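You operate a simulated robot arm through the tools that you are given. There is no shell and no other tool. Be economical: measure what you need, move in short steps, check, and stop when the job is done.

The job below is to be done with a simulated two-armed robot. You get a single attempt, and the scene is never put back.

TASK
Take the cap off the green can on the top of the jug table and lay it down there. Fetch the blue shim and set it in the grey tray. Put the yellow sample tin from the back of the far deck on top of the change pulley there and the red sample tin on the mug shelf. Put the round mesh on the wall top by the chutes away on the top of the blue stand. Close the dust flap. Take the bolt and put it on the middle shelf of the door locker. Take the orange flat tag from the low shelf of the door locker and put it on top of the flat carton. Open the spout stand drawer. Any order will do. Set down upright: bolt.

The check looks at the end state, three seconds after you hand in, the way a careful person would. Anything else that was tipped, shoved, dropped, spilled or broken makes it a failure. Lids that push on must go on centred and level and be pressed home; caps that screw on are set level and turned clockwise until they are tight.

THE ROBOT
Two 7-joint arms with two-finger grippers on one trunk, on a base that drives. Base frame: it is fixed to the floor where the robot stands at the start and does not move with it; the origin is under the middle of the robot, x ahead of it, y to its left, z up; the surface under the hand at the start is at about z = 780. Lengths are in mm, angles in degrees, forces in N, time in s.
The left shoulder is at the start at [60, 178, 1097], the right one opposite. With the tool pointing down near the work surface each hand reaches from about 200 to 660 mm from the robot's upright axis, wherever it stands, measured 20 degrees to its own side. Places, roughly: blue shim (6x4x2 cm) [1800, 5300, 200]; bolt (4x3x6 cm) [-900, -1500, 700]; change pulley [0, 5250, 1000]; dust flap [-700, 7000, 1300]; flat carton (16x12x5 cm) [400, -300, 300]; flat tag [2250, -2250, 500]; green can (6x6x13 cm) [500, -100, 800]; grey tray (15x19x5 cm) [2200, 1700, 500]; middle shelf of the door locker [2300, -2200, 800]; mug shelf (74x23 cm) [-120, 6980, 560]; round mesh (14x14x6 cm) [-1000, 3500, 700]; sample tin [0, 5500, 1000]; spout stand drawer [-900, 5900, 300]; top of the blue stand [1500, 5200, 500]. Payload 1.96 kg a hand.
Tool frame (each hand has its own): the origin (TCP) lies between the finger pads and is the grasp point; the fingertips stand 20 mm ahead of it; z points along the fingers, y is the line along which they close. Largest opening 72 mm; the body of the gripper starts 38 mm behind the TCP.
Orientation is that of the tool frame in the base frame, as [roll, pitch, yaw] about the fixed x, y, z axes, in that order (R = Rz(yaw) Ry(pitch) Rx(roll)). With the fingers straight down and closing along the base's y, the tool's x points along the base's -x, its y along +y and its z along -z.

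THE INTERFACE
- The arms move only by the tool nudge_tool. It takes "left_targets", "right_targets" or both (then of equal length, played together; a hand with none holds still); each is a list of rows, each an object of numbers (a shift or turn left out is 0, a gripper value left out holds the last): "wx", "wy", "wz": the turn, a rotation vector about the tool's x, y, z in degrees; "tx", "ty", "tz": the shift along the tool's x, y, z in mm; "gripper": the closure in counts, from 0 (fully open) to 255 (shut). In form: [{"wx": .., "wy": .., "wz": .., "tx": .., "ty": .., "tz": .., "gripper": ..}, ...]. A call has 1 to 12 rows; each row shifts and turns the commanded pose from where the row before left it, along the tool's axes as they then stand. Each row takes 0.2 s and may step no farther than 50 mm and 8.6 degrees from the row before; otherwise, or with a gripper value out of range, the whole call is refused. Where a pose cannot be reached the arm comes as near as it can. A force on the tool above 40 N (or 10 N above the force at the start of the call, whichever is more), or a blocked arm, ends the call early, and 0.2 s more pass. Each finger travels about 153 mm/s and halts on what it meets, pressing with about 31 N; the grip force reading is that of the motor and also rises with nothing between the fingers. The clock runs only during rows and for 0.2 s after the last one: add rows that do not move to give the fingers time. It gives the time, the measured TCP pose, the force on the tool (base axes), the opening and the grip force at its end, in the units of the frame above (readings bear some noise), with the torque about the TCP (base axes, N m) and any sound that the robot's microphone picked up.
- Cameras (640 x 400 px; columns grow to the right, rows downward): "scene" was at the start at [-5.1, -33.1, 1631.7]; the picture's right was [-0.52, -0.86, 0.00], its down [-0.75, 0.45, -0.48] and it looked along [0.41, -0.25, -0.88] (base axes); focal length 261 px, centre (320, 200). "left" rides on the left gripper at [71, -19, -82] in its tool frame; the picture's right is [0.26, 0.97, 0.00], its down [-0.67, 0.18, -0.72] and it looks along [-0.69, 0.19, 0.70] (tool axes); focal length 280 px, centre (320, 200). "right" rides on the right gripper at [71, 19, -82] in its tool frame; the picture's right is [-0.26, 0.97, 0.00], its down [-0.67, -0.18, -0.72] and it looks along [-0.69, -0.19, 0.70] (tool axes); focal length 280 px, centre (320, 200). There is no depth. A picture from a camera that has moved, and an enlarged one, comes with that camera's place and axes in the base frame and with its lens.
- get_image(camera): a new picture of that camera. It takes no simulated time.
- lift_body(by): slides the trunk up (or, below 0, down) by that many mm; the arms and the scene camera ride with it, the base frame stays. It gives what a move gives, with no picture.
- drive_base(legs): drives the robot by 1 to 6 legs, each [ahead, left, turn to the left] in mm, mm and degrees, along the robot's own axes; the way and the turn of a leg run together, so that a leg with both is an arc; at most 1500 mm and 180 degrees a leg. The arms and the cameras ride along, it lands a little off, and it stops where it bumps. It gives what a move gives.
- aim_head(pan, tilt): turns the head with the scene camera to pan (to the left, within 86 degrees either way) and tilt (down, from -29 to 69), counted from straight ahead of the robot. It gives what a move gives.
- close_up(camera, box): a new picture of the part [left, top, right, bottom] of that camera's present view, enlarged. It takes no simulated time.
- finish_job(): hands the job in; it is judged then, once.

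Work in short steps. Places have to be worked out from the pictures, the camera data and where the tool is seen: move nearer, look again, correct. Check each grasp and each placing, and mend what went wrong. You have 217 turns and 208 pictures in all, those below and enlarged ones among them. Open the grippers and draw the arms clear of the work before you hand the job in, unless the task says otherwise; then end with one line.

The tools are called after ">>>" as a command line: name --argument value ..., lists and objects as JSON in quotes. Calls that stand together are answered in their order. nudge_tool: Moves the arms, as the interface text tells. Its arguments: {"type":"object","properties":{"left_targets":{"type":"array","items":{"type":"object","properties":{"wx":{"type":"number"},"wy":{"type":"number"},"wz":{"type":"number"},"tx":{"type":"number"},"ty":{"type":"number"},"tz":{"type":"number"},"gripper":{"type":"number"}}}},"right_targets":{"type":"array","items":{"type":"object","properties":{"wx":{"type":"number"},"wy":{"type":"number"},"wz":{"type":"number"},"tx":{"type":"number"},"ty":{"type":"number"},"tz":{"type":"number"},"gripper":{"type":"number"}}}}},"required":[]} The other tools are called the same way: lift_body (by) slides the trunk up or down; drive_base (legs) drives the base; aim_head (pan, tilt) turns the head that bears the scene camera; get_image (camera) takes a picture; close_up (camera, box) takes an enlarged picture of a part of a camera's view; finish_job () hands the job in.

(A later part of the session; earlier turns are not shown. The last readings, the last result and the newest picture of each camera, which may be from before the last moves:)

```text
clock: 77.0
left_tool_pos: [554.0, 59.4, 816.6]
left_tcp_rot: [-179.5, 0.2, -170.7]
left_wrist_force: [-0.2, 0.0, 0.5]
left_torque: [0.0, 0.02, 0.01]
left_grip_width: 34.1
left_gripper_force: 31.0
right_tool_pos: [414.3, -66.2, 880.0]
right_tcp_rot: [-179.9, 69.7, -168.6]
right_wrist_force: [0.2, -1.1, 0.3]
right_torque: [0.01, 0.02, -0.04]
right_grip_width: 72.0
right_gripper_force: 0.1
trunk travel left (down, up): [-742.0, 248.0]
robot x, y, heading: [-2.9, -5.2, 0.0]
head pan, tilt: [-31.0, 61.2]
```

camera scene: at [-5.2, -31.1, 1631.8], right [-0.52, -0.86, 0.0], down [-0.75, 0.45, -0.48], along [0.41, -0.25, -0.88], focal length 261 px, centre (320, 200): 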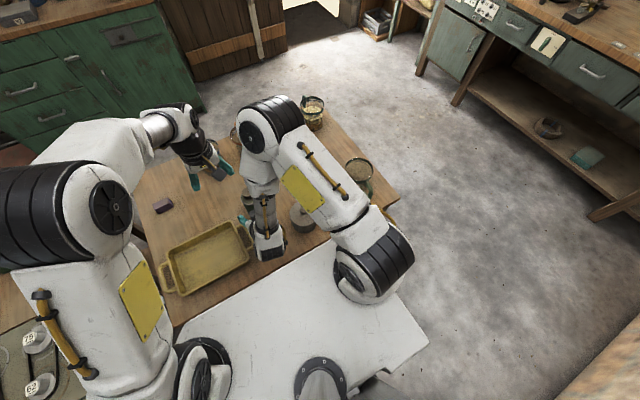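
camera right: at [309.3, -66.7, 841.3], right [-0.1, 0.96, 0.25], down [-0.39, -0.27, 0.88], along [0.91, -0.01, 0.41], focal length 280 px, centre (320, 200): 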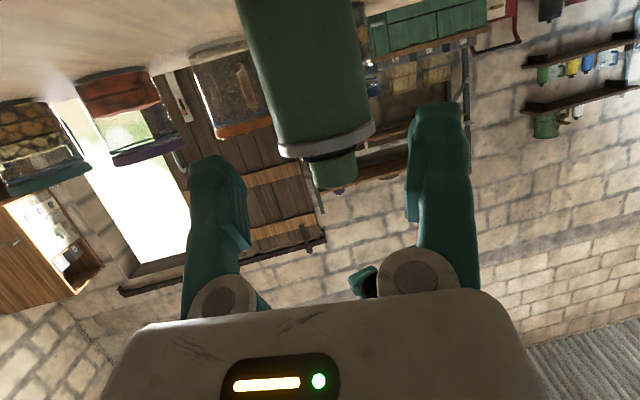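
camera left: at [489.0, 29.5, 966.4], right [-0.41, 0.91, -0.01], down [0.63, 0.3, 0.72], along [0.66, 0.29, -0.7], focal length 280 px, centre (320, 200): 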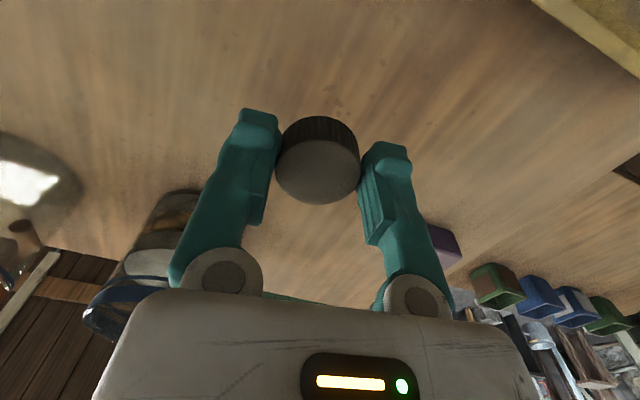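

>>> nudge_tool --left_targets '[{"tz": 3}, {}]'

>>> nudge_tool --left_targets '[{"tz": 3}, {}]'

>>> nudge_tool --left_targets '[{"tz": 3}, {}]'

>>> get_image --camera "left"

```text
clock: 77.6
left_tool_pos: [553.8, 59.3, 813.8]
left_tcp_rot: [-179.4, 0.2, -170.8]
left_wrist_force: [0.3, 0.3, -0.2]
left_torque: [0.0, -0.02, 0.0]
left_grip_width: 34.0
left_gripper_force: 30.9
right_tool_pos: [412.6, -66.0, 881.0]
right_tcp_rot: [-180.0, 69.8, -168.6]
right_wrist_force: [0.1, 0.6, -0.4]
right_torque: [0.01, -0.02, 0.05]
right_grip_width: 72.1
right_gripper_force: 0.0
trunk travel left (down, up): [-742.0, 248.0]
robot x, y, heading: [-0.7, -1.2, 0.2]
head pan, tilt: [-31.0, 61.2]
```

```text
clock: 78.2
left_tool_pos: [554.4, 58.1, 811.5]
left_tcp_rot: [-179.5, 0.3, -170.8]
left_wrist_force: [-0.2, -1.0, 0.2]
left_torque: [-0.02, 0.04, -0.02]
left_grip_width: 34.1
left_gripper_force: 31.4
right_tool_pos: [413.2, -66.1, 880.1]
right_tcp_rot: [-179.9, 69.7, -168.6]
right_wrist_force: [-0.1, -1.0, -0.3]
right_torque: [-0.04, 0.02, -0.02]
right_grip_width: 72.1
right_gripper_force: 0.0
trunk travel left (down, up): [-742.0, 248.0]
robot x, y, heading: [-0.0, -1.6, 0.0]
head pan, tilt: [-31.0, 61.2]
```

```text
clock: 78.8
left_tool_pos: [554.5, 57.9, 808.4]
left_tcp_rot: [-179.5, 0.1, -170.7]
left_wrist_force: [-0.5, 0.0, 0.4]
left_torque: [-0.03, 0.0, 0.01]
left_grip_width: 34.2
left_gripper_force: 31.2
right_tool_pos: [413.1, -66.7, 879.7]
right_tcp_rot: [-179.8, 69.7, -168.6]
right_wrist_force: [1.4, -0.2, 0.2]
right_torque: [0.01, 0.01, -0.02]
right_grip_width: 71.8
right_gripper_force: 0.1
trunk travel left (down, up): [-742.0, 248.0]
robot x, y, heading: [0.9, 2.0, -0.0]
head pan, tilt: [-31.0, 61.2]
```

```text
153 pictures are left
camera left: at [488.9, 29.3, 889.4], right [-0.41, 0.91, -0.01], down [0.63, 0.3, 0.72], along [0.66, 0.29, -0.7], focal length 280 px, centre (320, 200)
```

left: 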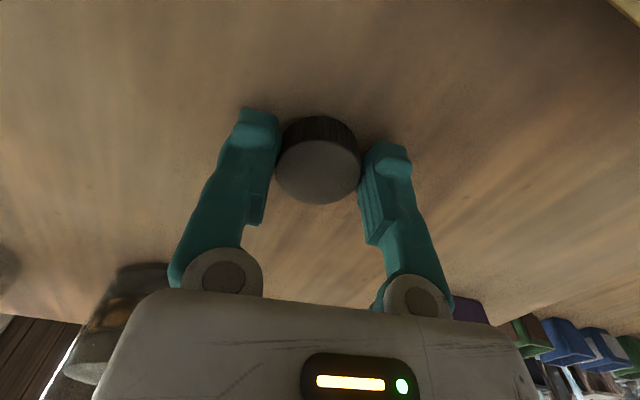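

>>> nudge_tool --left_targets '[{"tz": 2.5}, {}]'

>>> nudge_tool --left_targets '[{"tz": 2.5}, {}]'

```text
clock: 79.4
left_tool_pos: [556.7, 59.1, 805.0]
left_tcp_rot: [-179.4, 0.1, -170.8]
left_wrist_force: [-0.3, -0.1, -0.6]
left_torque: [0.0, 0.0, -0.01]
left_grip_width: 34.1
left_gripper_force: 31.1
right_tool_pos: [411.9, -66.1, 880.5]
right_tcp_rot: [-180.0, 69.7, -168.6]
right_wrist_force: [-0.9, -0.2, 0.3]
right_torque: [0.0, -0.01, 0.03]
right_grip_width: 72.0
right_gripper_force: 0.1
trunk travel left (down, up): [-742.0, 248.0]
robot x, y, heading: [2.9, -2.4, 0.0]
head pan, tilt: [-31.0, 61.2]
```

```text
clock: 80.0
left_tool_pos: [556.0, 57.9, 803.6]
left_tcp_rot: [-179.4, 0.4, -170.9]
left_wrist_force: [1.9, 1.7, 12.0]
left_torque: [0.21, -0.09, -0.04]
left_grip_width: 33.9
left_gripper_force: 30.9
right_tool_pos: [411.7, -65.2, 881.4]
right_tcp_rot: [-179.9, 69.7, -168.6]
right_wrist_force: [0.2, -0.6, 0.7]
right_torque: [-0.02, 0.0, 0.01]
right_grip_width: 72.1
right_gripper_force: 0.2
trunk travel left (down, up): [-742.0, 248.0]
robot x, y, heading: [-2.5, 0.5, 0.0]
head pan, tilt: [-31.0, 61.2]
```

Contact (12 N). I release the cap, rise, and check it.

>>> nudge_tool --left_targets '[{"gripper": 120}, {"gripper": 60}, {"gripper": 20}, {"tz": -30}, {"tz": -50}, {"tz": -50}, {"tz": -50}]' --right_targets '[{}, {}, {}, {"tz": -30}, {"tz": -40, "tx": -10}, {"tx": -45}, {"tx": -45}]'

>>> get_image --camera "left"

>>> get_image --camera "scene"

```text
clock: 81.6
left_tool_pos: [555.8, 63.8, 983.7]
left_tcp_rot: [-179.5, 0.1, -170.8]
left_wrist_force: [-1.0, 0.5, 0.3]
left_torque: [0.02, -0.01, -0.01]
left_grip_width: 66.3
left_gripper_force: 0.1
right_tool_pos: [395.1, -61.4, 983.5]
right_tcp_rot: [-179.8, 69.7, -168.6]
right_wrist_force: [0.3, -0.2, -0.4]
right_torque: [0.02, -0.02, 0.05]
right_grip_width: 71.8
right_gripper_force: 0.1
right hand out of reach, approached as far as the arm can: row 6, 7
trunk travel left (down, up): [-742.0, 248.0]
robot x, y, heading: [0.9, -2.7, -0.3]
head pan, tilt: [-31.0, 61.2]
```

```text
152 pictures are left
camera left: at [490.0, 34.6, 1065.0], right [-0.41, 0.91, -0.01], down [0.63, 0.3, 0.72], along [0.66, 0.29, -0.7], focal length 280 px, centre (320, 200)
```

left: 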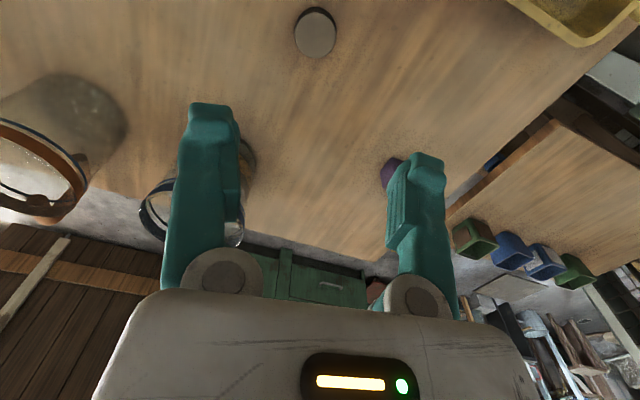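

```text
151 pictures are left
camera scene: at [-7.1, -32.9, 1631.6], right [-0.52, -0.86, 0.0], down [-0.75, 0.45, -0.48], along [0.41, -0.25, -0.88], focal length 261 px, centre (320, 200)
```

scene: 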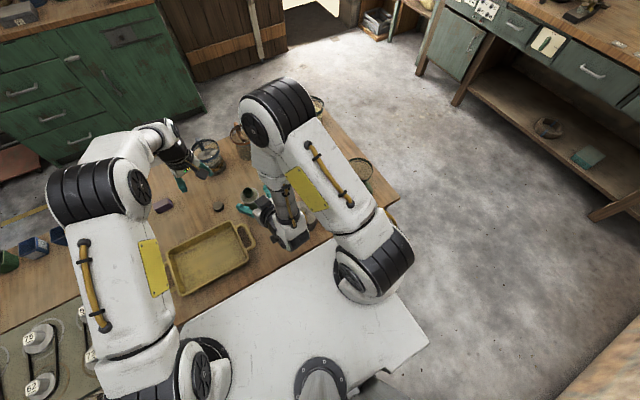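

The cap lies on the table, the can is upright: done. Now I draw both arms into a compact travel pose.

>>> nudge_tool --left_targets '[{"tx": 45}, {"tx": 45}, {"tx": 40, "ty": 20}, {"tx": 40, "ty": 20}, {"tx": 20, "ty": 40}, {"ty": 40}, {"ty": 40, "tz": -20}, {"tz": -40}, {"tz": -20}, {}, {}, {}]' --right_targets '[{"ty": -45}, {"ty": -45}, {"ty": -45}, {"ty": -45}, {"wy": 8.5, "ty": -40}, {"wy": 8.5}, {"wy": 8.5}, {"wy": 8.5}, {"wy": 8.5}, {"wy": 8.5}, {"wy": 8.5}, {"wy": 8.5}]'

>>> aim_head --pan -86 --tilt 25

>>> get_image --camera "scene"

```text
clock: 84.2
left_tool_pos: [342.4, 187.9, 1059.9]
left_tcp_rot: [-179.3, 0.2, -170.8]
left_wrist_force: [0.0, -0.6, -0.3]
left_torque: [-0.02, -0.02, 0.05]
left_grip_width: 66.4
left_gripper_force: 0.1
right_tool_pos: [444.1, -278.1, 978.8]
right_tcp_rot: [-179.8, 1.4, -168.7]
right_wrist_force: [-0.3, -0.1, 0.4]
right_torque: [-0.03, -0.03, 0.01]
right_grip_width: 72.0
right_gripper_force: 0.1
right hand out of reach, approached as far as the arm can: row 1
trunk travel left (down, up): [-742.0, 248.0]
robot x, y, heading: [3.1, 4.0, 0.1]
head pan, tilt: [-31.0, 61.2]
```

```text
clock: 85.5
left_tool_pos: [341.2, 188.0, 1059.2]
left_tcp_rot: [-179.4, 0.2, -170.8]
left_wrist_force: [0.7, -1.1, 0.4]
left_torque: [-0.02, 0.01, 0.01]
left_grip_width: 66.3
left_gripper_force: 0.1
right_tool_pos: [444.3, -278.8, 978.6]
right_tcp_rot: [-179.9, 1.7, -168.7]
right_wrist_force: [-0.2, 0.0, 0.5]
right_torque: [0.02, -0.01, 0.06]
right_grip_width: 72.1
right_gripper_force: 0.1
trunk travel left (down, up): [-742.0, 248.0]
robot x, y, heading: [-1.5, 0.1, 0.2]
head pan, tilt: [-85.9, 25.0]
```

```text
150 pictures are left
camera scene: at [-54.3, -91.4, 1683.1], right [-1.0, -0.07, 0.0], down [-0.03, 0.42, -0.91], along [0.07, -0.9, -0.42], focal length 261 px, centre (320, 200)
```

scene: 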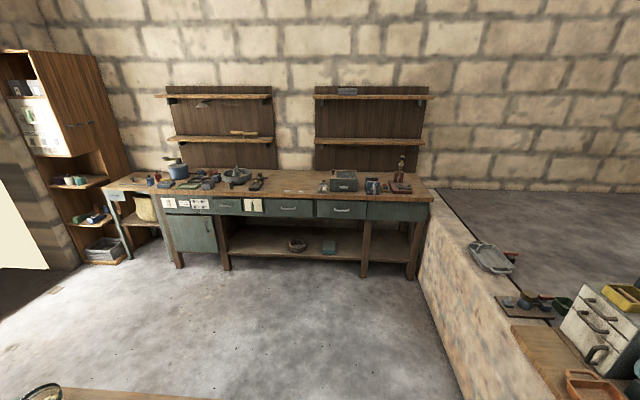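

The low wall to the right carries things; I zoom to find the bolt near [-900, -1500] and view the locker.

>>> close_up --camera "scene" --box '[440, 220, 600, 330]'

>>> close_up --camera "scene" --box '[0, 40, 180, 280]'

```text
3.64 times, centred on (520, 275) of scene
camera zoom: at [-54.3, -91.4, 1683.1], right [-1.0, -0.07, 0.0], down [-0.03, 0.42, -0.91], along [0.07, -0.9, -0.42], focal length 949 px, centre (-407, -73)
```

zoom: 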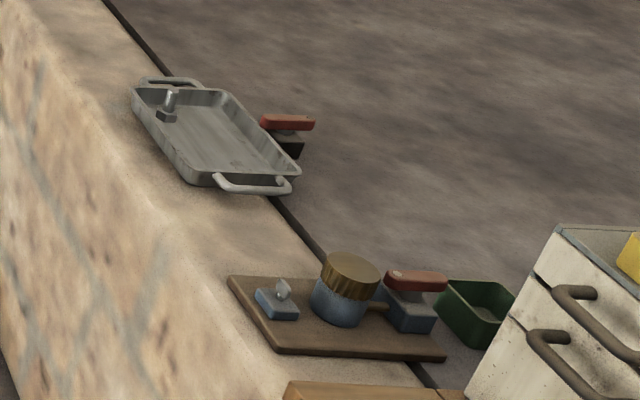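

```text
1.67 times, centred on (90, 160) of scene
camera zoom: at [-54.3, -91.4, 1683.1], right [-1.0, -0.07, 0.0], down [-0.03, 0.42, -0.91], along [0.07, -0.9, -0.42], focal length 435 px, centre (703, 267)
```

zoom: 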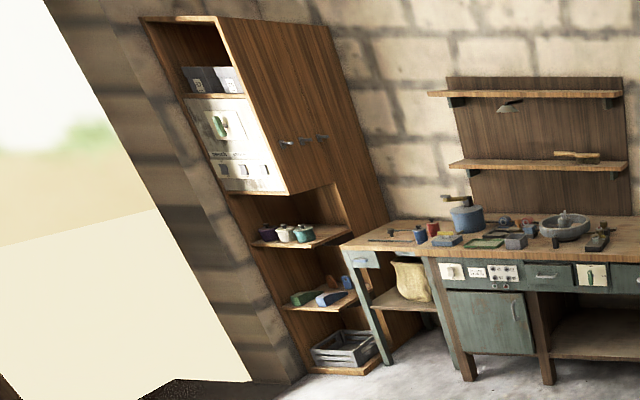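

The bolt stands in the grey tray on the low wall at about [-950, -1518]. I back away from the table, drive round and face the wall.

>>> drive_base --legs '[[-300, 0, 0], [0, 0, -90], [1370, 0, 0], [0, 0, -90], [130, 0, 0]]'

>>> aim_head --pan 10 --tilt 50

>>> get_image --camera "scene"

```text
clock: 102.6
left_tool_pos: [-787.0, -1572.7, 1059.5]
left_tcp_rot: [-179.4, 0.4, 9.4]
left_wrist_force: [0.6, 0.3, 0.2]
left_torque: [0.01, 0.01, 0.01]
left_grip_width: 66.2
left_gripper_force: 0.0
right_tool_pos: [-893.5, -1106.5, 978.7]
right_tcp_rot: [-179.9, 1.8, 11.6]
right_wrist_force: [0.4, 0.4, 0.4]
right_torque: [-0.05, -0.05, 0.01]
right_grip_width: 72.0
right_gripper_force: 0.1
trunk travel left (down, up): [-742.0, 248.0]
robot x, y, heading: [-447.3, -1384.4, -179.8]
head pan, tilt: [-85.9, 25.0]
```

```text
clock: 104.4
left_tool_pos: [-788.6, -1573.6, 1058.8]
left_tcp_rot: [-179.4, 0.3, 9.5]
left_wrist_force: [0.1, -0.3, 0.4]
left_torque: [-0.01, 0.04, 0.02]
left_grip_width: 66.4
left_gripper_force: 0.1
right_tool_pos: [-893.6, -1106.3, 977.7]
right_tcp_rot: [180.0, 1.7, 11.5]
right_wrist_force: [0.1, -0.4, -0.5]
right_torque: [-0.02, 0.02, 0.03]
right_grip_width: 71.9
right_gripper_force: 0.1
trunk travel left (down, up): [-742.0, 248.0]
robot x, y, heading: [-450.1, -1385.8, -179.6]
head pan, tilt: [10.0, 50.0]
```

```text
147 pictures are left
camera scene: at [-465.4, -1396.6, 1645.7], right [-0.18, 0.98, 0.0], down [0.75, 0.14, -0.64], along [-0.63, -0.11, -0.77], focal length 261 px, centre (320, 200)
```

scene: 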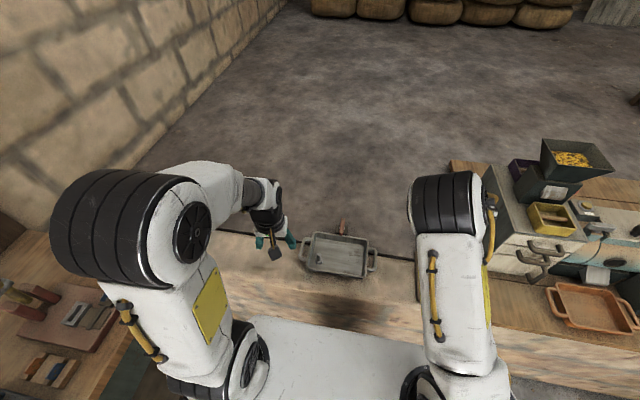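

I zoom into the grey tray.

>>> close_up --camera "scene" --box '[240, 190, 400, 290]'

>>> get_image --camera "left"

```text
4.00 times, centred on (320, 240) of scene
camera zoom: at [-465.4, -1396.6, 1645.7], right [-0.18, 0.98, 0.0], down [0.75, 0.14, -0.64], along [-0.63, -0.11, -0.77], focal length 1044 px, centre (320, 40)
```

zoom: 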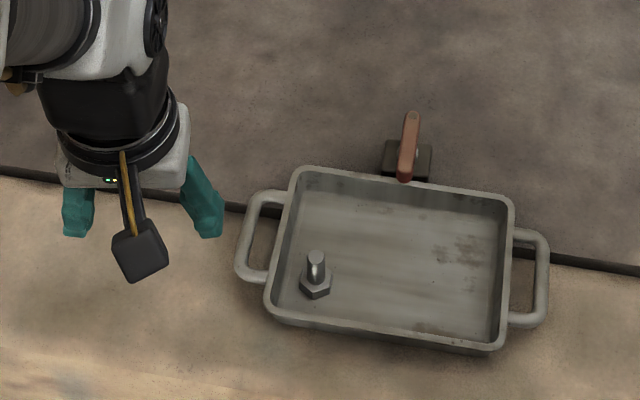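

```text
145 pictures are left
camera left: at [-719.6, -1542.3, 1140.9], right [0.42, -0.91, -0.01], down [-0.63, -0.3, 0.72], along [-0.65, -0.29, -0.7], focal length 280 px, centre (320, 200)
```

left: 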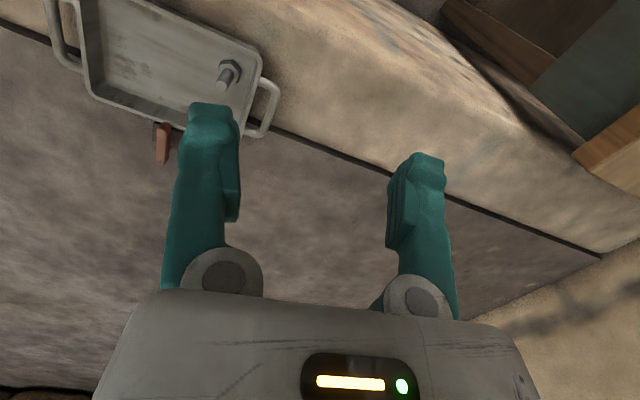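

The bolt (hex head down, shank up) is at about [-933, -1481], shank top ~746. I bring the left hand over it with a narrowed opening and lower the trunk 150.

>>> nudge_tool --left_targets '[{"tx": -32, "ty": -28.6, "gripper": 140}, {"tx": -32, "ty": -28.6}, {"tx": -32, "ty": -28.6}, {"tx": -32, "ty": -28.6}, {}]'

>>> lift_body --by -170

>>> get_image --camera "left"

```text
clock: 105.6
left_tool_pos: [-934.0, -1482.8, 1063.8]
left_tcp_rot: [-179.4, 0.4, 9.5]
left_wrist_force: [0.5, 0.5, -0.3]
left_torque: [0.02, 0.02, 0.03]
left_grip_width: 32.5
left_gripper_force: 0.1
right_tool_pos: [-892.0, -1107.1, 978.5]
right_tcp_rot: [-179.9, 1.7, 11.6]
right_wrist_force: [0.4, 0.4, 0.6]
right_torque: [-0.02, 0.02, -0.01]
right_grip_width: 71.9
right_gripper_force: 0.1
trunk travel left (down, up): [-742.0, 248.0]
robot x, y, heading: [-454.3, -1381.7, -179.7]
head pan, tilt: [10.0, 50.0]
```

```text
clock: 107.5
left_tool_pos: [-933.4, -1483.2, 892.5]
left_tcp_rot: [-179.5, 0.3, 9.5]
left_wrist_force: [0.1, -0.7, -0.6]
left_torque: [0.0, 0.0, 0.02]
left_grip_width: 32.2
left_gripper_force: 0.1
right_tool_pos: [-893.2, -1105.4, 808.7]
right_tcp_rot: [-180.0, 1.8, 11.6]
right_wrist_force: [-0.4, -0.6, 0.5]
right_torque: [0.0, 0.02, -0.01]
right_grip_width: 72.0
right_gripper_force: 0.0
trunk travel left (down, up): [-572.0, 418.0]
robot x, y, heading: [-446.3, -1384.3, -179.8]
head pan, tilt: [10.0, 50.0]
```

```text
144 pictures are left
camera left: at [-865.4, -1452.3, 973.8], right [0.42, -0.91, -0.01], down [-0.63, -0.3, 0.72], along [-0.65, -0.29, -0.7], focal length 280 px, centre (320, 200)
```

left: 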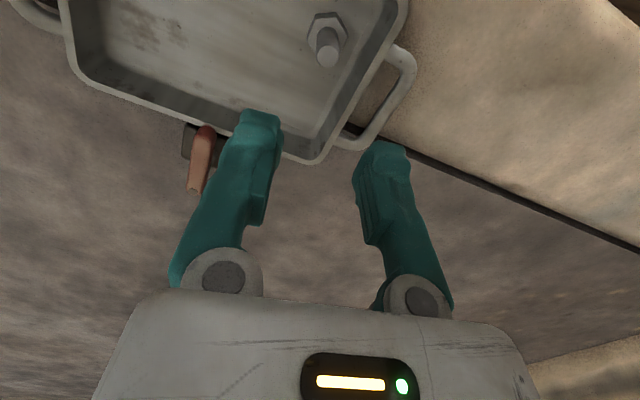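

The shank is ~4 mm toward +y_tool. I correct and descend 110 mm, then look again.

>>> nudge_tool --left_targets '[{"ty": 4, "tz": 40}, {"tz": 40}, {"tz": 30}, {}]'

>>> get_image --camera "left"

```text
clock: 108.5
left_tool_pos: [-935.4, -1485.8, 781.4]
left_tcp_rot: [-179.3, 0.2, 9.5]
left_wrist_force: [-0.5, 0.2, -0.6]
left_torque: [0.03, -0.03, 0.02]
left_grip_width: 32.3
left_gripper_force: 0.1
right_tool_pos: [-893.6, -1107.2, 808.2]
right_tcp_rot: [-179.9, 1.7, 11.7]
right_wrist_force: [1.0, -0.1, -0.2]
right_torque: [-0.01, 0.01, -0.04]
right_grip_width: 71.9
right_gripper_force: 0.1
trunk travel left (down, up): [-572.0, 418.0]
robot x, y, heading: [-451.0, -1384.7, -179.9]
head pan, tilt: [10.0, 50.0]
```

```text
143 pictures are left
camera left: at [-866.6, -1455.6, 862.8], right [0.42, -0.91, -0.01], down [-0.63, -0.3, 0.72], along [-0.65, -0.29, -0.7], focal length 280 px, centre (320, 200)
```

left: 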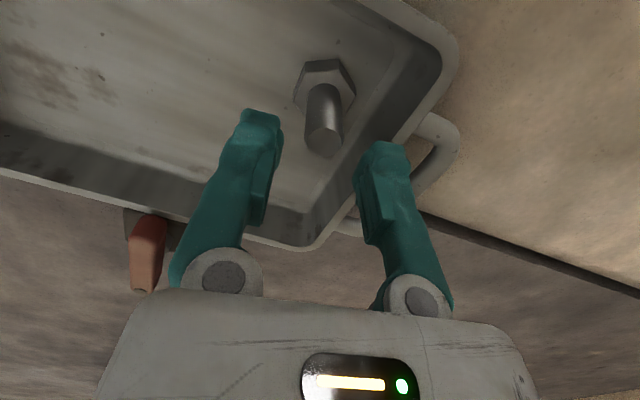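

Aligned. I descend 46 mm and grip the shank.

>>> nudge_tool --left_targets '[{"tz": 23, "ty": 1}, {"tz": 23}, {}, {"gripper": 200}, {"gripper": 255}, {"gripper": 255}]'

>>> get_image --camera "left"

```text
clock: 109.8
left_tool_pos: [-933.0, -1487.7, 739.6]
left_tcp_rot: [-179.4, 0.9, 9.6]
left_wrist_force: [6.8, -2.6, 23.1]
left_torque: [-0.24, -0.5, 0.02]
left_grip_width: 16.2
left_gripper_force: 30.8
right_tool_pos: [-891.8, -1106.1, 808.8]
right_tcp_rot: [-179.9, 1.8, 11.6]
right_wrist_force: [-0.3, -0.8, -0.7]
right_torque: [-0.03, 0.02, -0.04]
right_grip_width: 71.9
right_gripper_force: 0.0
trunk travel left (down, up): [-572.0, 418.0]
robot x, y, heading: [-445.7, -1382.6, -179.5]
head pan, tilt: [10.0, 50.0]
stopped in row 6 (left hand): the force on the tool passed its limit at 42 N (the readings are from after the stop); the commanded pose is now the measured one
```

```text
142 pictures are left
camera left: at [-864.3, -1456.4, 820.7], right [0.42, -0.91, -0.01], down [-0.62, -0.3, 0.72], along [-0.66, -0.29, -0.69], focal length 280 px, centre (320, 200)
```

left: 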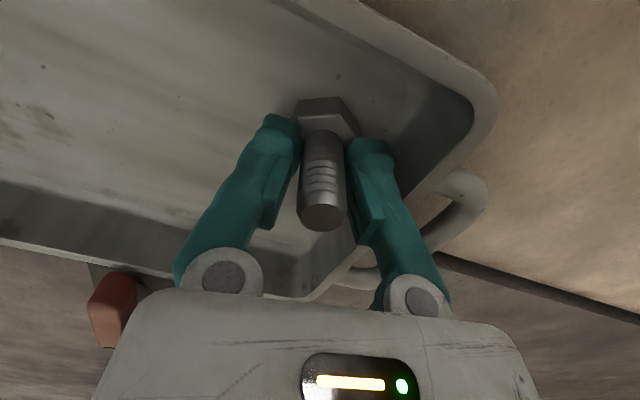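

The bolt is gripped (16 mm). I lift it straight up.

>>> nudge_tool --left_targets '[{"tz": -20}, {"tz": -45}, {"tz": -45}, {"tz": -45}]'

>>> get_image --camera "left"

```text
clock: 110.8
left_tool_pos: [-932.2, -1487.3, 891.1]
left_tcp_rot: [-179.4, 0.5, 9.6]
left_wrist_force: [-0.4, -0.1, -1.0]
left_torque: [0.0, 0.01, 0.01]
left_grip_width: 16.4
left_gripper_force: 31.2
right_tool_pos: [-892.7, -1107.2, 808.9]
right_tcp_rot: [-179.9, 1.7, 11.6]
right_wrist_force: [0.7, -0.2, 0.4]
right_torque: [0.0, 0.05, 0.0]
right_grip_width: 72.0
right_gripper_force: 0.0
trunk travel left (down, up): [-572.0, 418.0]
robot x, y, heading: [-449.6, -1383.1, -179.4]
head pan, tilt: [10.0, 50.0]
```

```text
141 pictures are left
camera left: at [-862.7, -1456.6, 972.4], right [0.42, -0.91, -0.01], down [-0.63, -0.3, 0.72], along [-0.66, -0.29, -0.69], focal length 280 px, centre (320, 200)
```

left: 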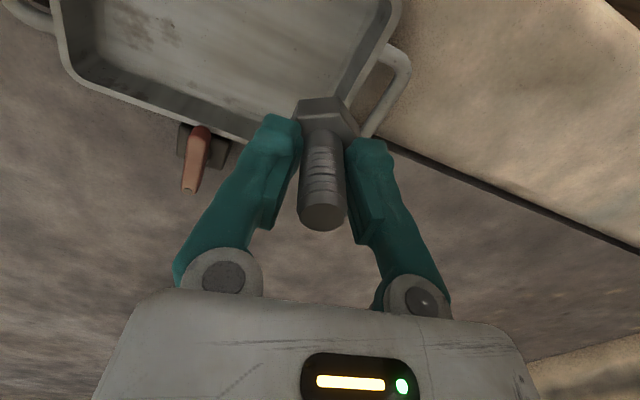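

Bolt held. I raise the trunk, back off, turn around and drive toward the locker.

>>> lift_body --by 170

>>> drive_base --legs '[[-300, 0, 0], [0, 0, 179.5], [1200, 0, 0], [450, 0, 0], [0, 0, -45]]'

>>> aim_head --pan 0 --tilt 35

>>> get_image --camera "scene"

```text
clock: 112.7
left_tool_pos: [-933.5, -1487.6, 1060.8]
left_tcp_rot: [-179.3, 0.5, 9.6]
left_wrist_force: [0.1, -0.2, -2.1]
left_torque: [-0.02, 0.0, 0.02]
left_grip_width: 16.4
left_gripper_force: 31.8
right_tool_pos: [-894.2, -1107.4, 979.0]
right_tcp_rot: [179.9, 1.7, 11.7]
right_wrist_force: [0.1, 0.6, -0.2]
right_torque: [0.01, 0.01, 0.0]
right_grip_width: 72.1
right_gripper_force: 0.1
trunk travel left (down, up): [-742.0, 248.0]
robot x, y, heading: [-445.7, -1382.7, -179.7]
head pan, tilt: [10.0, 50.0]
```

```text
clock: 119.1
left_tool_pos: [96.0, -1811.1, 1060.1]
left_tcp_rot: [-179.4, 0.6, 117.2]
left_wrist_force: [-0.9, -0.2, -1.6]
left_torque: [0.03, -0.01, 0.0]
left_grip_width: 16.3
left_gripper_force: 31.1
right_tool_pos: [-288.5, -1882.6, 976.6]
right_tcp_rot: [-179.9, 0.4, 117.8]
right_wrist_force: [-1.5, 2.6, 2.3]
right_torque: [0.0, 0.07, -0.15]
right_grip_width: 72.4
right_gripper_force: 0.1
trunk travel left (down, up): [-742.0, 248.0]
robot x, y, heading: [-147.4, -1379.4, -72.3]
head pan, tilt: [10.0, 50.0]
stopped in leg 2: the force on the tool passed its limit at 88 N (the readings are from after the stop); the commanded pose is now the measured one
```

```text
clock: 119.8
left_tool_pos: [95.6, -1812.8, 1060.3]
left_tcp_rot: [-179.4, 0.5, 117.1]
left_wrist_force: [0.0, 0.3, -0.8]
left_torque: [-0.02, 0.02, -0.03]
left_grip_width: 16.0
left_gripper_force: 30.9
right_tool_pos: [-288.1, -1882.1, 976.9]
right_tcp_rot: [-179.9, 0.4, 117.9]
right_wrist_force: [-1.8, 3.4, -0.5]
right_torque: [0.02, 0.01, -0.14]
right_grip_width: 71.7
right_gripper_force: 0.1
trunk travel left (down, up): [-742.0, 248.0]
robot x, y, heading: [-148.0, -1380.6, -72.3]
head pan, tilt: [0.0, 35.0]
```

```text
140 pictures are left
camera scene: at [-141.9, -1406.8, 1667.4], right [-0.95, -0.31, 0.0], down [-0.18, 0.55, -0.82], along [0.25, -0.78, -0.57], focal length 261 px, centre (320, 200)
```

scene: 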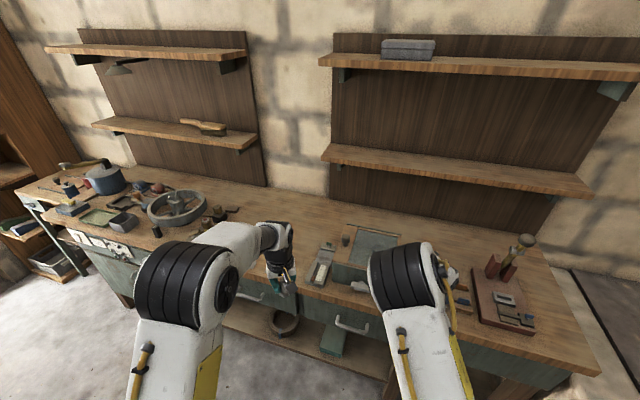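

The turn was stopped by a touch of the right hand near the bench. I inspect.

>>> get_image --camera "right"

>>> close_up --camera "scene" --box '[220, 200, 540, 400]'

```text
139 pictures are left
camera right: at [-304.7, -1809.7, 1056.1], right [0.98, 0.22, 0.0], down [0.15, -0.68, 0.72], along [0.16, -0.7, -0.69], focal length 280 px, centre (320, 200)
```

right: 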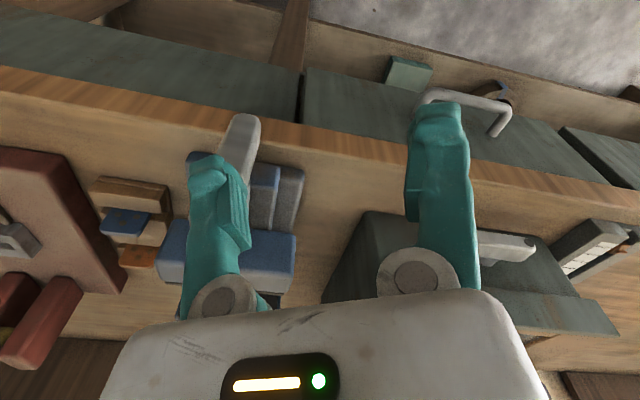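

```text
2.00 times, centred on (380, 300) of scene
camera zoom: at [-141.9, -1406.8, 1667.4], right [-0.95, -0.31, 0.0], down [-0.18, 0.55, -0.82], along [0.25, -0.78, -0.57], focal length 522 px, centre (200, 0)
```

zoom: 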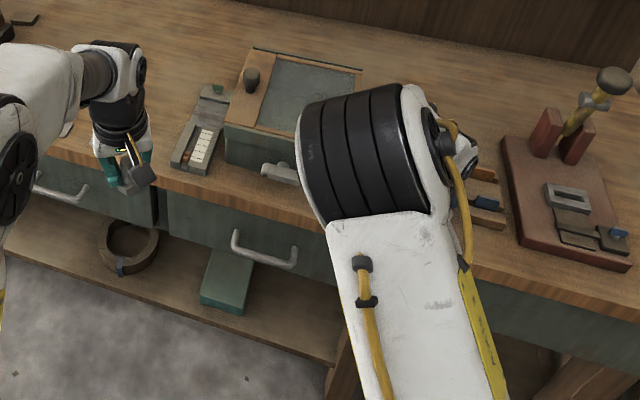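

The right finger touched the blue vise. I raise the right hand straight up 120 mm and pull it in before continuing.

>>> nudge_tool --right_targets '[{"tz": -40}, {"tz": -40}, {"tz": -40}, {"tx": 40}, {"tx": 40}, {"tx": 40}]' --left_targets '[{"tz": -20}, {"tx": 45}, {"tx": 45}, {"tx": 45}, {}, {}]'

>>> get_image --camera "right"

```text
clock: 121.2
left_tool_pos: [35.6, -1692.9, 1077.3]
left_tcp_rot: [-179.4, 0.6, 117.2]
left_wrist_force: [-0.7, 0.0, -1.1]
left_torque: [-0.03, 0.02, -0.03]
left_grip_width: 15.9
left_gripper_force: 31.0
right_tool_pos: [-340.5, -1775.9, 1093.9]
right_tcp_rot: [-180.0, 0.4, 117.9]
right_wrist_force: [-0.4, 0.5, -0.1]
right_torque: [-0.01, 0.0, -0.02]
right_grip_width: 72.0
right_gripper_force: 0.0
trunk travel left (down, up): [-742.0, 248.0]
robot x, y, heading: [-146.9, -1380.4, -72.1]
head pan, tilt: [0.0, 35.0]
```

```text
137 pictures are left
camera right: at [-358.4, -1703.3, 1174.7], right [0.98, 0.22, 0.0], down [0.15, -0.67, 0.72], along [0.16, -0.7, -0.69], focal length 280 px, centre (320, 200)
```

right: 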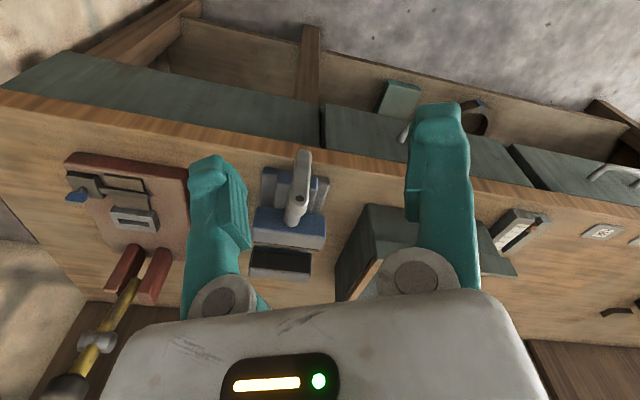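

The vise stands fine. I finish the turn to heading 0 and drive to the locker area.

>>> drive_base --legs '[[0, 0, 72], [1200, 0, 0], [450, 0, 0], [0, 0, -45]]'

>>> get_image --camera "scene"

```text
clock: 134.7
left_tool_pos: [1780.0, -1575.2, 1078.0]
left_tcp_rot: [-179.4, 0.5, 144.4]
left_wrist_force: [0.4, 0.0, -0.6]
left_torque: [0.01, 0.0, 0.02]
left_grip_width: 15.2
left_gripper_force: 31.1
right_tool_pos: [1481.9, -1821.0, 1094.3]
right_tcp_rot: [-179.9, 0.4, 145.1]
right_wrist_force: [0.0, -0.3, 0.1]
right_torque: [0.0, 0.02, -0.02]
right_grip_width: 72.0
right_gripper_force: 0.0
trunk travel left (down, up): [-742.0, 248.0]
robot x, y, heading: [1476.4, -1382.5, -45.0]
head pan, tilt: [0.0, 35.0]
```

```text
136 pictures are left
camera scene: at [1490.8, -1400.3, 1667.4], right [-0.71, -0.71, 0.0], down [-0.41, 0.41, -0.82], along [0.58, -0.58, -0.57], focal length 261 px, centre (320, 200)
```

scene: 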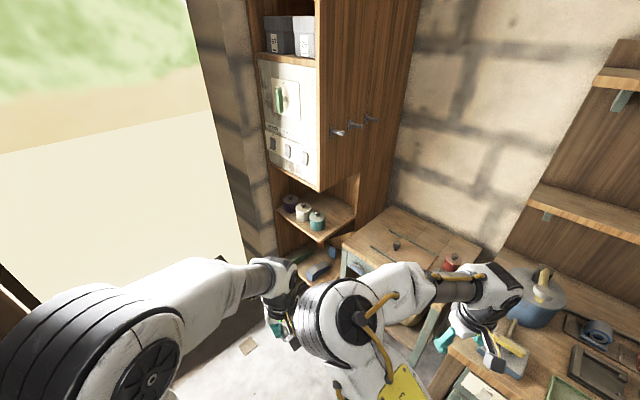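

The shelves open toward +y; the middle shelf (~z 780) has three pots with a gap at its left-front corner. I move in front of it, facing −y.

>>> drive_base --legs '[[0, 0, -45], [0, 550, 0], [230, 0, 0]]'

>>> aim_head --pan 15 --tilt 48

>>> get_image --camera "scene"

>>> get_image --camera "left"

```text
clock: 141.3
left_tool_pos: [2101.2, -1955.5, 1077.9]
left_tcp_rot: [-179.7, -0.2, 98.3]
left_wrist_force: [0.5, 0.7, -1.3]
left_torque: [0.02, -0.02, -0.01]
left_grip_width: 15.2
left_gripper_force: 30.8
right_tool_pos: [1716.8, -1915.7, 1094.5]
right_tcp_rot: [-179.9, 0.4, 99.3]
right_wrist_force: [-1.0, -0.2, 0.2]
right_torque: [0.0, 0.01, -0.02]
right_grip_width: 72.1
right_gripper_force: 0.2
trunk travel left (down, up): [-742.0, 248.0]
robot x, y, heading: [2025.1, -1603.8, -90.5]
head pan, tilt: [0.0, 35.0]
stopped in leg 3: the force on the tool passed its limit at 100 N (the readings are from after the stop); the commanded pose is now the measured one
```

```text
clock: 142.1
left_tool_pos: [2100.2, -1955.6, 1076.5]
left_tcp_rot: [-179.7, -0.1, 98.3]
left_wrist_force: [0.2, 0.5, -1.3]
left_torque: [0.0, -0.03, 0.0]
left_grip_width: 15.4
left_gripper_force: 31.5
right_tool_pos: [1716.2, -1914.9, 1093.1]
right_tcp_rot: [-179.9, 0.5, 99.3]
right_wrist_force: [-0.4, -0.4, 0.2]
right_torque: [-0.02, 0.0, 0.0]
right_grip_width: 71.6
right_gripper_force: 0.1
trunk travel left (down, up): [-742.0, 248.0]
robot x, y, heading: [2024.9, -1603.6, -90.4]
head pan, tilt: [15.0, 48.0]
```

```text
135 pictures are left
camera scene: at [2044.9, -1618.6, 1648.5], right [-0.97, -0.24, 0.0], down [-0.18, 0.72, -0.67], along [0.16, -0.65, -0.74], focal length 261 px, centre (320, 200)
```

scene: 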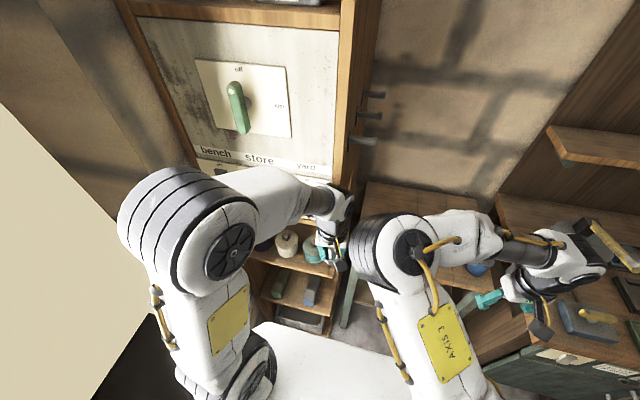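

```text
134 pictures are left
camera left: at [2073.5, -1886.7, 1159.0], right [0.92, 0.4, 0.0], down [0.28, -0.64, 0.71], along [0.28, -0.66, -0.7], focal length 280 px, centre (320, 200)
```

left: 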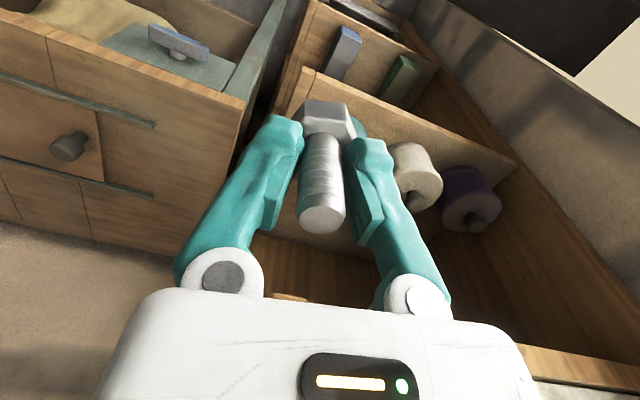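

The left forearm touched the locker's upper front. I back off 100 mm, lower the trunk by 230 so the hand comes below the cabinet, and look.

>>> drive_base --legs '[[-100, 0, 0]]'

>>> lift_body --by -230

>>> get_image --camera "left"

>>> get_image --camera "scene"

```text
clock: 143.2
left_tool_pos: [2103.3, -1853.1, 1077.2]
left_tcp_rot: [-179.8, -0.1, 98.6]
left_wrist_force: [0.8, -0.4, -1.1]
left_torque: [-0.01, -0.01, 0.01]
left_grip_width: 15.5
left_gripper_force: 30.8
right_tool_pos: [1718.1, -1815.1, 1094.9]
right_tcp_rot: [-179.9, 0.4, 99.4]
right_wrist_force: [0.2, 0.2, -0.2]
right_torque: [-0.01, 0.0, 0.03]
right_grip_width: 71.9
right_gripper_force: 0.2
trunk travel left (down, up): [-742.0, 248.0]
robot x, y, heading: [2026.4, -1501.7, -90.7]
head pan, tilt: [15.0, 48.0]
```

```text
clock: 145.7
left_tool_pos: [2102.9, -1852.8, 846.4]
left_tcp_rot: [-179.7, -0.1, 98.5]
left_wrist_force: [0.6, -0.2, -0.7]
left_torque: [0.01, -0.01, 0.0]
left_grip_width: 15.7
left_gripper_force: 30.9
right_tool_pos: [1719.0, -1814.1, 863.3]
right_tcp_rot: [-179.9, 0.4, 99.4]
right_wrist_force: [0.6, -0.3, -0.4]
right_torque: [0.01, 0.02, 0.01]
right_grip_width: 71.9
right_gripper_force: 0.0
trunk travel left (down, up): [-512.0, 478.0]
robot x, y, heading: [2027.7, -1500.4, -90.7]
head pan, tilt: [15.0, 48.0]
```

```text
133 pictures are left
camera left: at [2075.6, -1784.8, 929.0], right [0.92, 0.4, 0.0], down [0.28, -0.64, 0.71], along [0.28, -0.65, -0.7], focal length 280 px, centre (320, 200)
```

left: 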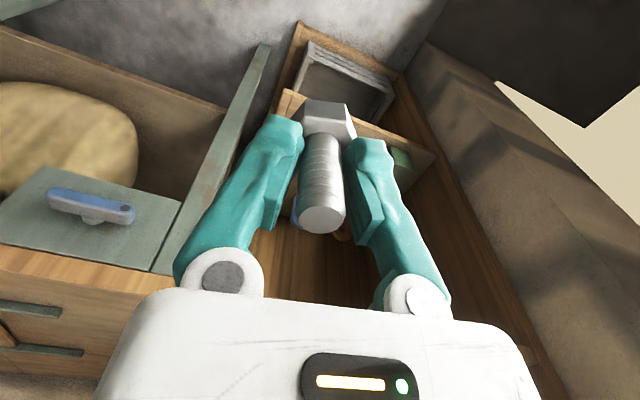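

```text
132 pictures are left
camera scene: at [2046.5, -1516.7, 1418.5], right [-0.97, -0.25, 0.0], down [-0.18, 0.72, -0.67], along [0.17, -0.65, -0.74], focal length 261 px, centre (320, 200)
```

scene: 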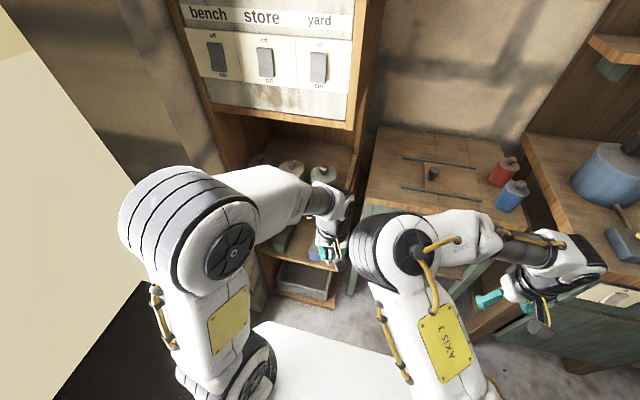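

Cabinet underside is ~z 1066, shelf ~780, free spot left of the teal pot at about [2145, −2085]. I shift the bolt +42 in x, raise the right hand, then drive ahead 130.

>>> nudge_tool --left_targets '[{"ty": 21}, {"ty": 21}, {}]' --right_targets '[{"tz": -45}, {"tz": -45}, {"tx": 40}]'

>>> drive_base --legs '[[130, 0, 0]]'

>>> get_image --camera "left"

>>> get_image --camera "scene"

```text
clock: 146.5
left_tool_pos: [2145.8, -1846.8, 844.7]
left_tcp_rot: [-179.7, -0.1, 98.4]
left_wrist_force: [0.1, 0.0, -0.9]
left_torque: [0.01, -0.02, 0.02]
left_grip_width: 15.7
left_gripper_force: 31.7
right_tool_pos: [1709.9, -1773.9, 953.4]
right_tcp_rot: [-180.0, 0.5, 99.4]
right_wrist_force: [-0.2, 0.6, -0.4]
right_torque: [0.0, 0.02, -0.01]
right_grip_width: 72.2
right_gripper_force: 0.0
trunk travel left (down, up): [-512.0, 478.0]
robot x, y, heading: [2025.0, -1500.9, -90.6]
head pan, tilt: [15.0, 48.0]
```

```text
clock: 147.8
left_tool_pos: [2141.8, -1981.1, 845.1]
left_tcp_rot: [-179.7, -0.2, 98.4]
left_wrist_force: [-1.1, -0.8, -1.5]
left_torque: [0.04, -0.01, -0.01]
left_grip_width: 15.6
left_gripper_force: 30.8
right_tool_pos: [1707.9, -1908.8, 954.1]
right_tcp_rot: [-179.8, 0.4, 99.4]
right_wrist_force: [0.2, -0.1, 0.0]
right_torque: [0.01, 0.01, -0.03]
right_grip_width: 71.8
right_gripper_force: 0.1
trunk travel left (down, up): [-512.0, 478.0]
robot x, y, heading: [2023.7, -1636.9, -90.6]
head pan, tilt: [15.0, 48.0]
```

```text
131 pictures are left
camera left: at [2115.7, -1913.4, 927.5], right [0.92, 0.4, 0.0], down [0.28, -0.64, 0.71], along [0.28, -0.65, -0.7], focal length 280 px, centre (320, 200)
```

left: 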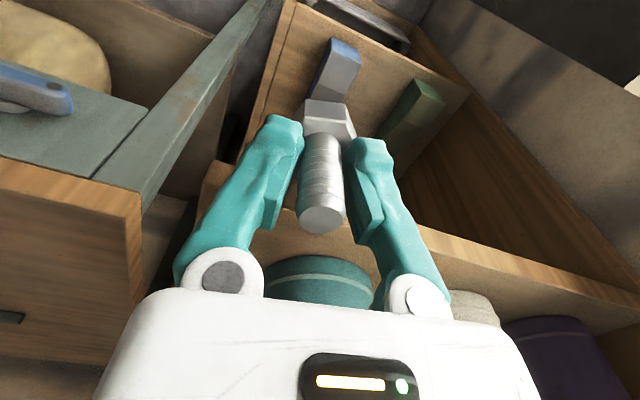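

```text
130 pictures are left
camera scene: at [2044.7, -1652.1, 1418.4], right [-0.97, -0.24, 0.0], down [-0.18, 0.72, -0.67], along [0.16, -0.65, -0.74], focal length 261 px, centre (320, 200)
```

scene: 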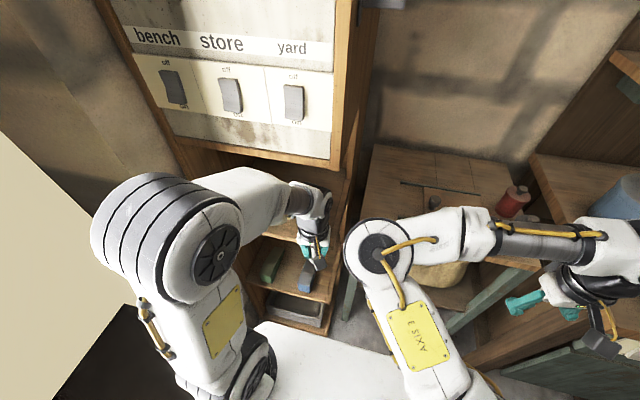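

The teal pot reaches to about x 2153, so the free spot is ~[2127, −2092]. I move the bolt to [2127, −2035] just before the shelf edge and look.

>>> nudge_tool --left_targets '[{"tx": -26, "ty": -11}, {"tx": -26, "ty": -11}, {}]'

>>> get_image --camera "left"

```text
clock: 148.2
left_tool_pos: [2137.5, -1991.5, 843.0]
left_tcp_rot: [179.6, -1.9, 98.4]
left_wrist_force: [3.6, 22.4, 6.2]
left_torque: [0.2, 0.18, -0.23]
left_grip_width: 15.4
left_gripper_force: 31.2
right_tool_pos: [1708.9, -1907.6, 953.7]
right_tcp_rot: [-179.9, 0.5, 99.2]
right_wrist_force: [-0.2, -0.9, 0.3]
right_torque: [0.06, 0.01, 0.02]
right_grip_width: 71.9
right_gripper_force: 0.0
trunk travel left (down, up): [-512.0, 478.0]
robot x, y, heading: [2027.1, -1632.2, -90.8]
head pan, tilt: [15.0, 48.0]
stopped in row 2 (left hand): the force on the tool passed its limit at 66 N (the readings are from after the stop); the commanded pose is now the measured one
```

```text
129 pictures are left
camera left: at [2110.2, -1927.9, 927.0], right [0.92, 0.4, 0.02], down [0.28, -0.67, 0.69], along [0.29, -0.63, -0.72], focal length 280 px, centre (320, 200)
```

left: 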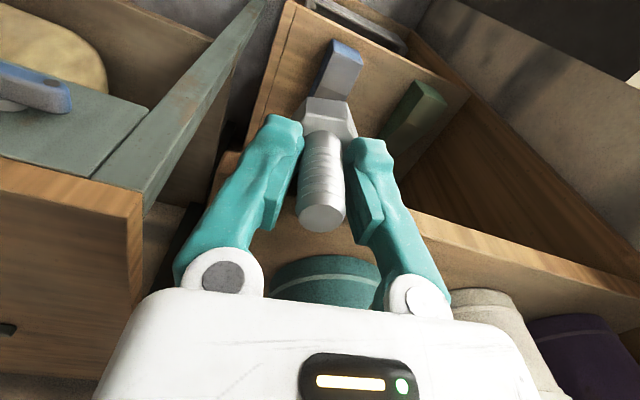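

The bolt head met the shelf edge: the shelf is higher (~825) and nearer (~y −2013) than assumed. I back off 30 mm, raise 45, and take close views.

>>> nudge_tool --left_targets '[{"tx": 30, "wx": -0.4, "wy": 1.7}, {"tz": -45}, {}]'

>>> get_image --camera "left"

>>> close_up --camera "scene" --box '[170, 130, 390, 310]'

```text
clock: 149.0
left_tool_pos: [2135.3, -1966.9, 883.9]
left_tcp_rot: [179.4, -3.2, 98.3]
left_wrist_force: [-0.1, -0.5, -1.8]
left_torque: [-0.01, -0.02, -0.01]
left_grip_width: 15.4
left_gripper_force: 31.3
left hand out of reach, approached as far as the arm can: row 2
right_tool_pos: [1708.0, -1908.3, 953.4]
right_tcp_rot: [-179.8, 0.3, 99.4]
right_wrist_force: [0.2, 0.6, 0.3]
right_torque: [-0.01, -0.02, -0.01]
right_grip_width: 72.2
right_gripper_force: 0.1
trunk travel left (down, up): [-512.0, 478.0]
robot x, y, heading: [2024.4, -1635.5, -90.9]
head pan, tilt: [15.0, 48.0]
```

```text
128 pictures are left
camera left: at [2107.2, -1904.4, 969.9], right [0.92, 0.4, 0.03], down [0.28, -0.68, 0.68], along [0.29, -0.62, -0.73], focal length 280 px, centre (320, 200)
```

left: 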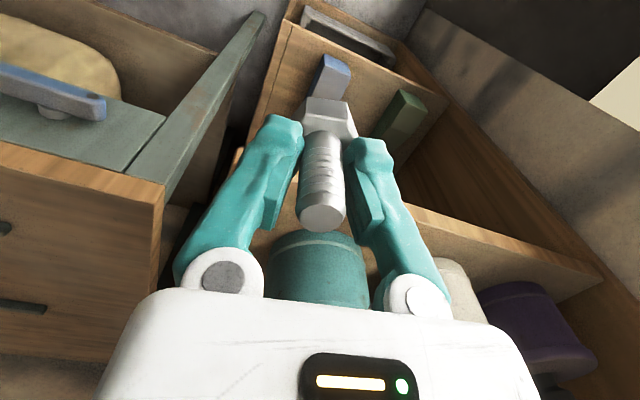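

```text
2.22 times, centred on (280, 220) of scene
camera zoom: at [2044.6, -1650.6, 1418.4], right [-0.97, -0.25, 0.0], down [-0.18, 0.72, -0.67], along [0.16, -0.65, -0.74], focal length 580 px, centre (409, 156)
```

zoom: 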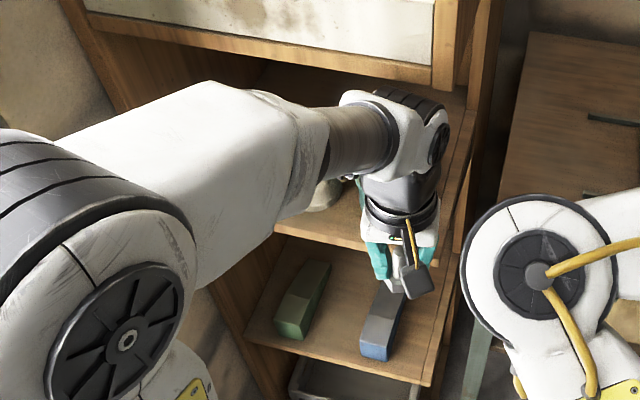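

Refined: shelf top ~825, edge y ≈ −2011, strip of ~48 mm before the teal pot. I level the hand and move the bolt in over [2130, −2042] with ~15 mm clearance.

>>> nudge_tool --left_targets '[{"wy": -3.2}, {"tx": -25, "ty": -5.3}, {"tx": -25, "ty": -5.3}, {"tx": -24, "ty": -5.3}, {}]'

>>> get_image --camera "left"

>>> close_up --camera "scene" --box '[170, 130, 390, 310]'

```text
clock: 150.4
left_tool_pos: [2139.7, -1997.5, 859.6]
left_tcp_rot: [177.4, -5.7, 98.5]
left_wrist_force: [-9.8, 35.9, 45.4]
left_torque: [0.27, 0.9, -0.18]
left_grip_width: 15.9
left_gripper_force: 31.0
right_tool_pos: [1718.1, -1905.0, 952.5]
right_tcp_rot: [179.9, 0.4, 100.6]
right_wrist_force: [1.9, -2.6, -2.2]
right_torque: [0.27, 0.16, 0.03]
right_grip_width: 71.8
right_gripper_force: 0.0
trunk travel left (down, up): [-512.0, 478.0]
robot x, y, heading: [2029.0, -1619.9, -89.7]
head pan, tilt: [15.0, 48.0]
stopped in row 5 (left hand): the arm was blocked; the commanded pose is now the measured one
```

```text
126 pictures are left
camera left: at [2108.9, -1938.1, 946.6], right [0.92, 0.4, 0.07], down [0.26, -0.71, 0.65], along [0.31, -0.58, -0.76], focal length 280 px, centre (320, 200)
```

left: 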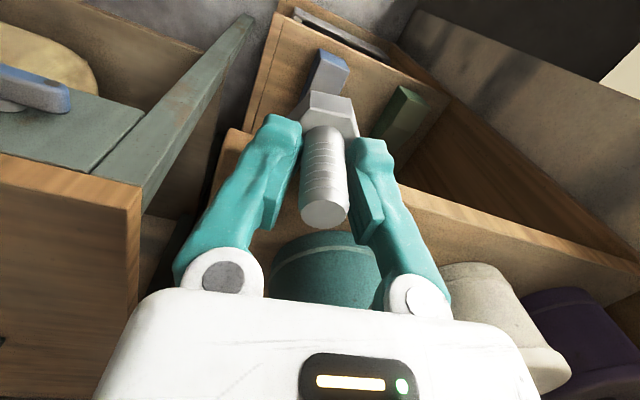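

```text
2.22 times, centred on (280, 220) of scene
camera zoom: at [2047.1, -1604.0, 1419.5], right [-0.96, -0.27, 0.01], down [-0.2, 0.7, -0.69], along [0.18, -0.66, -0.73], focal length 580 px, centre (409, 156)
```

zoom: 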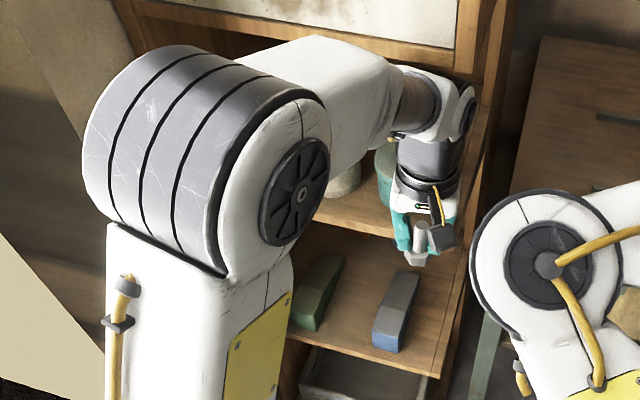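

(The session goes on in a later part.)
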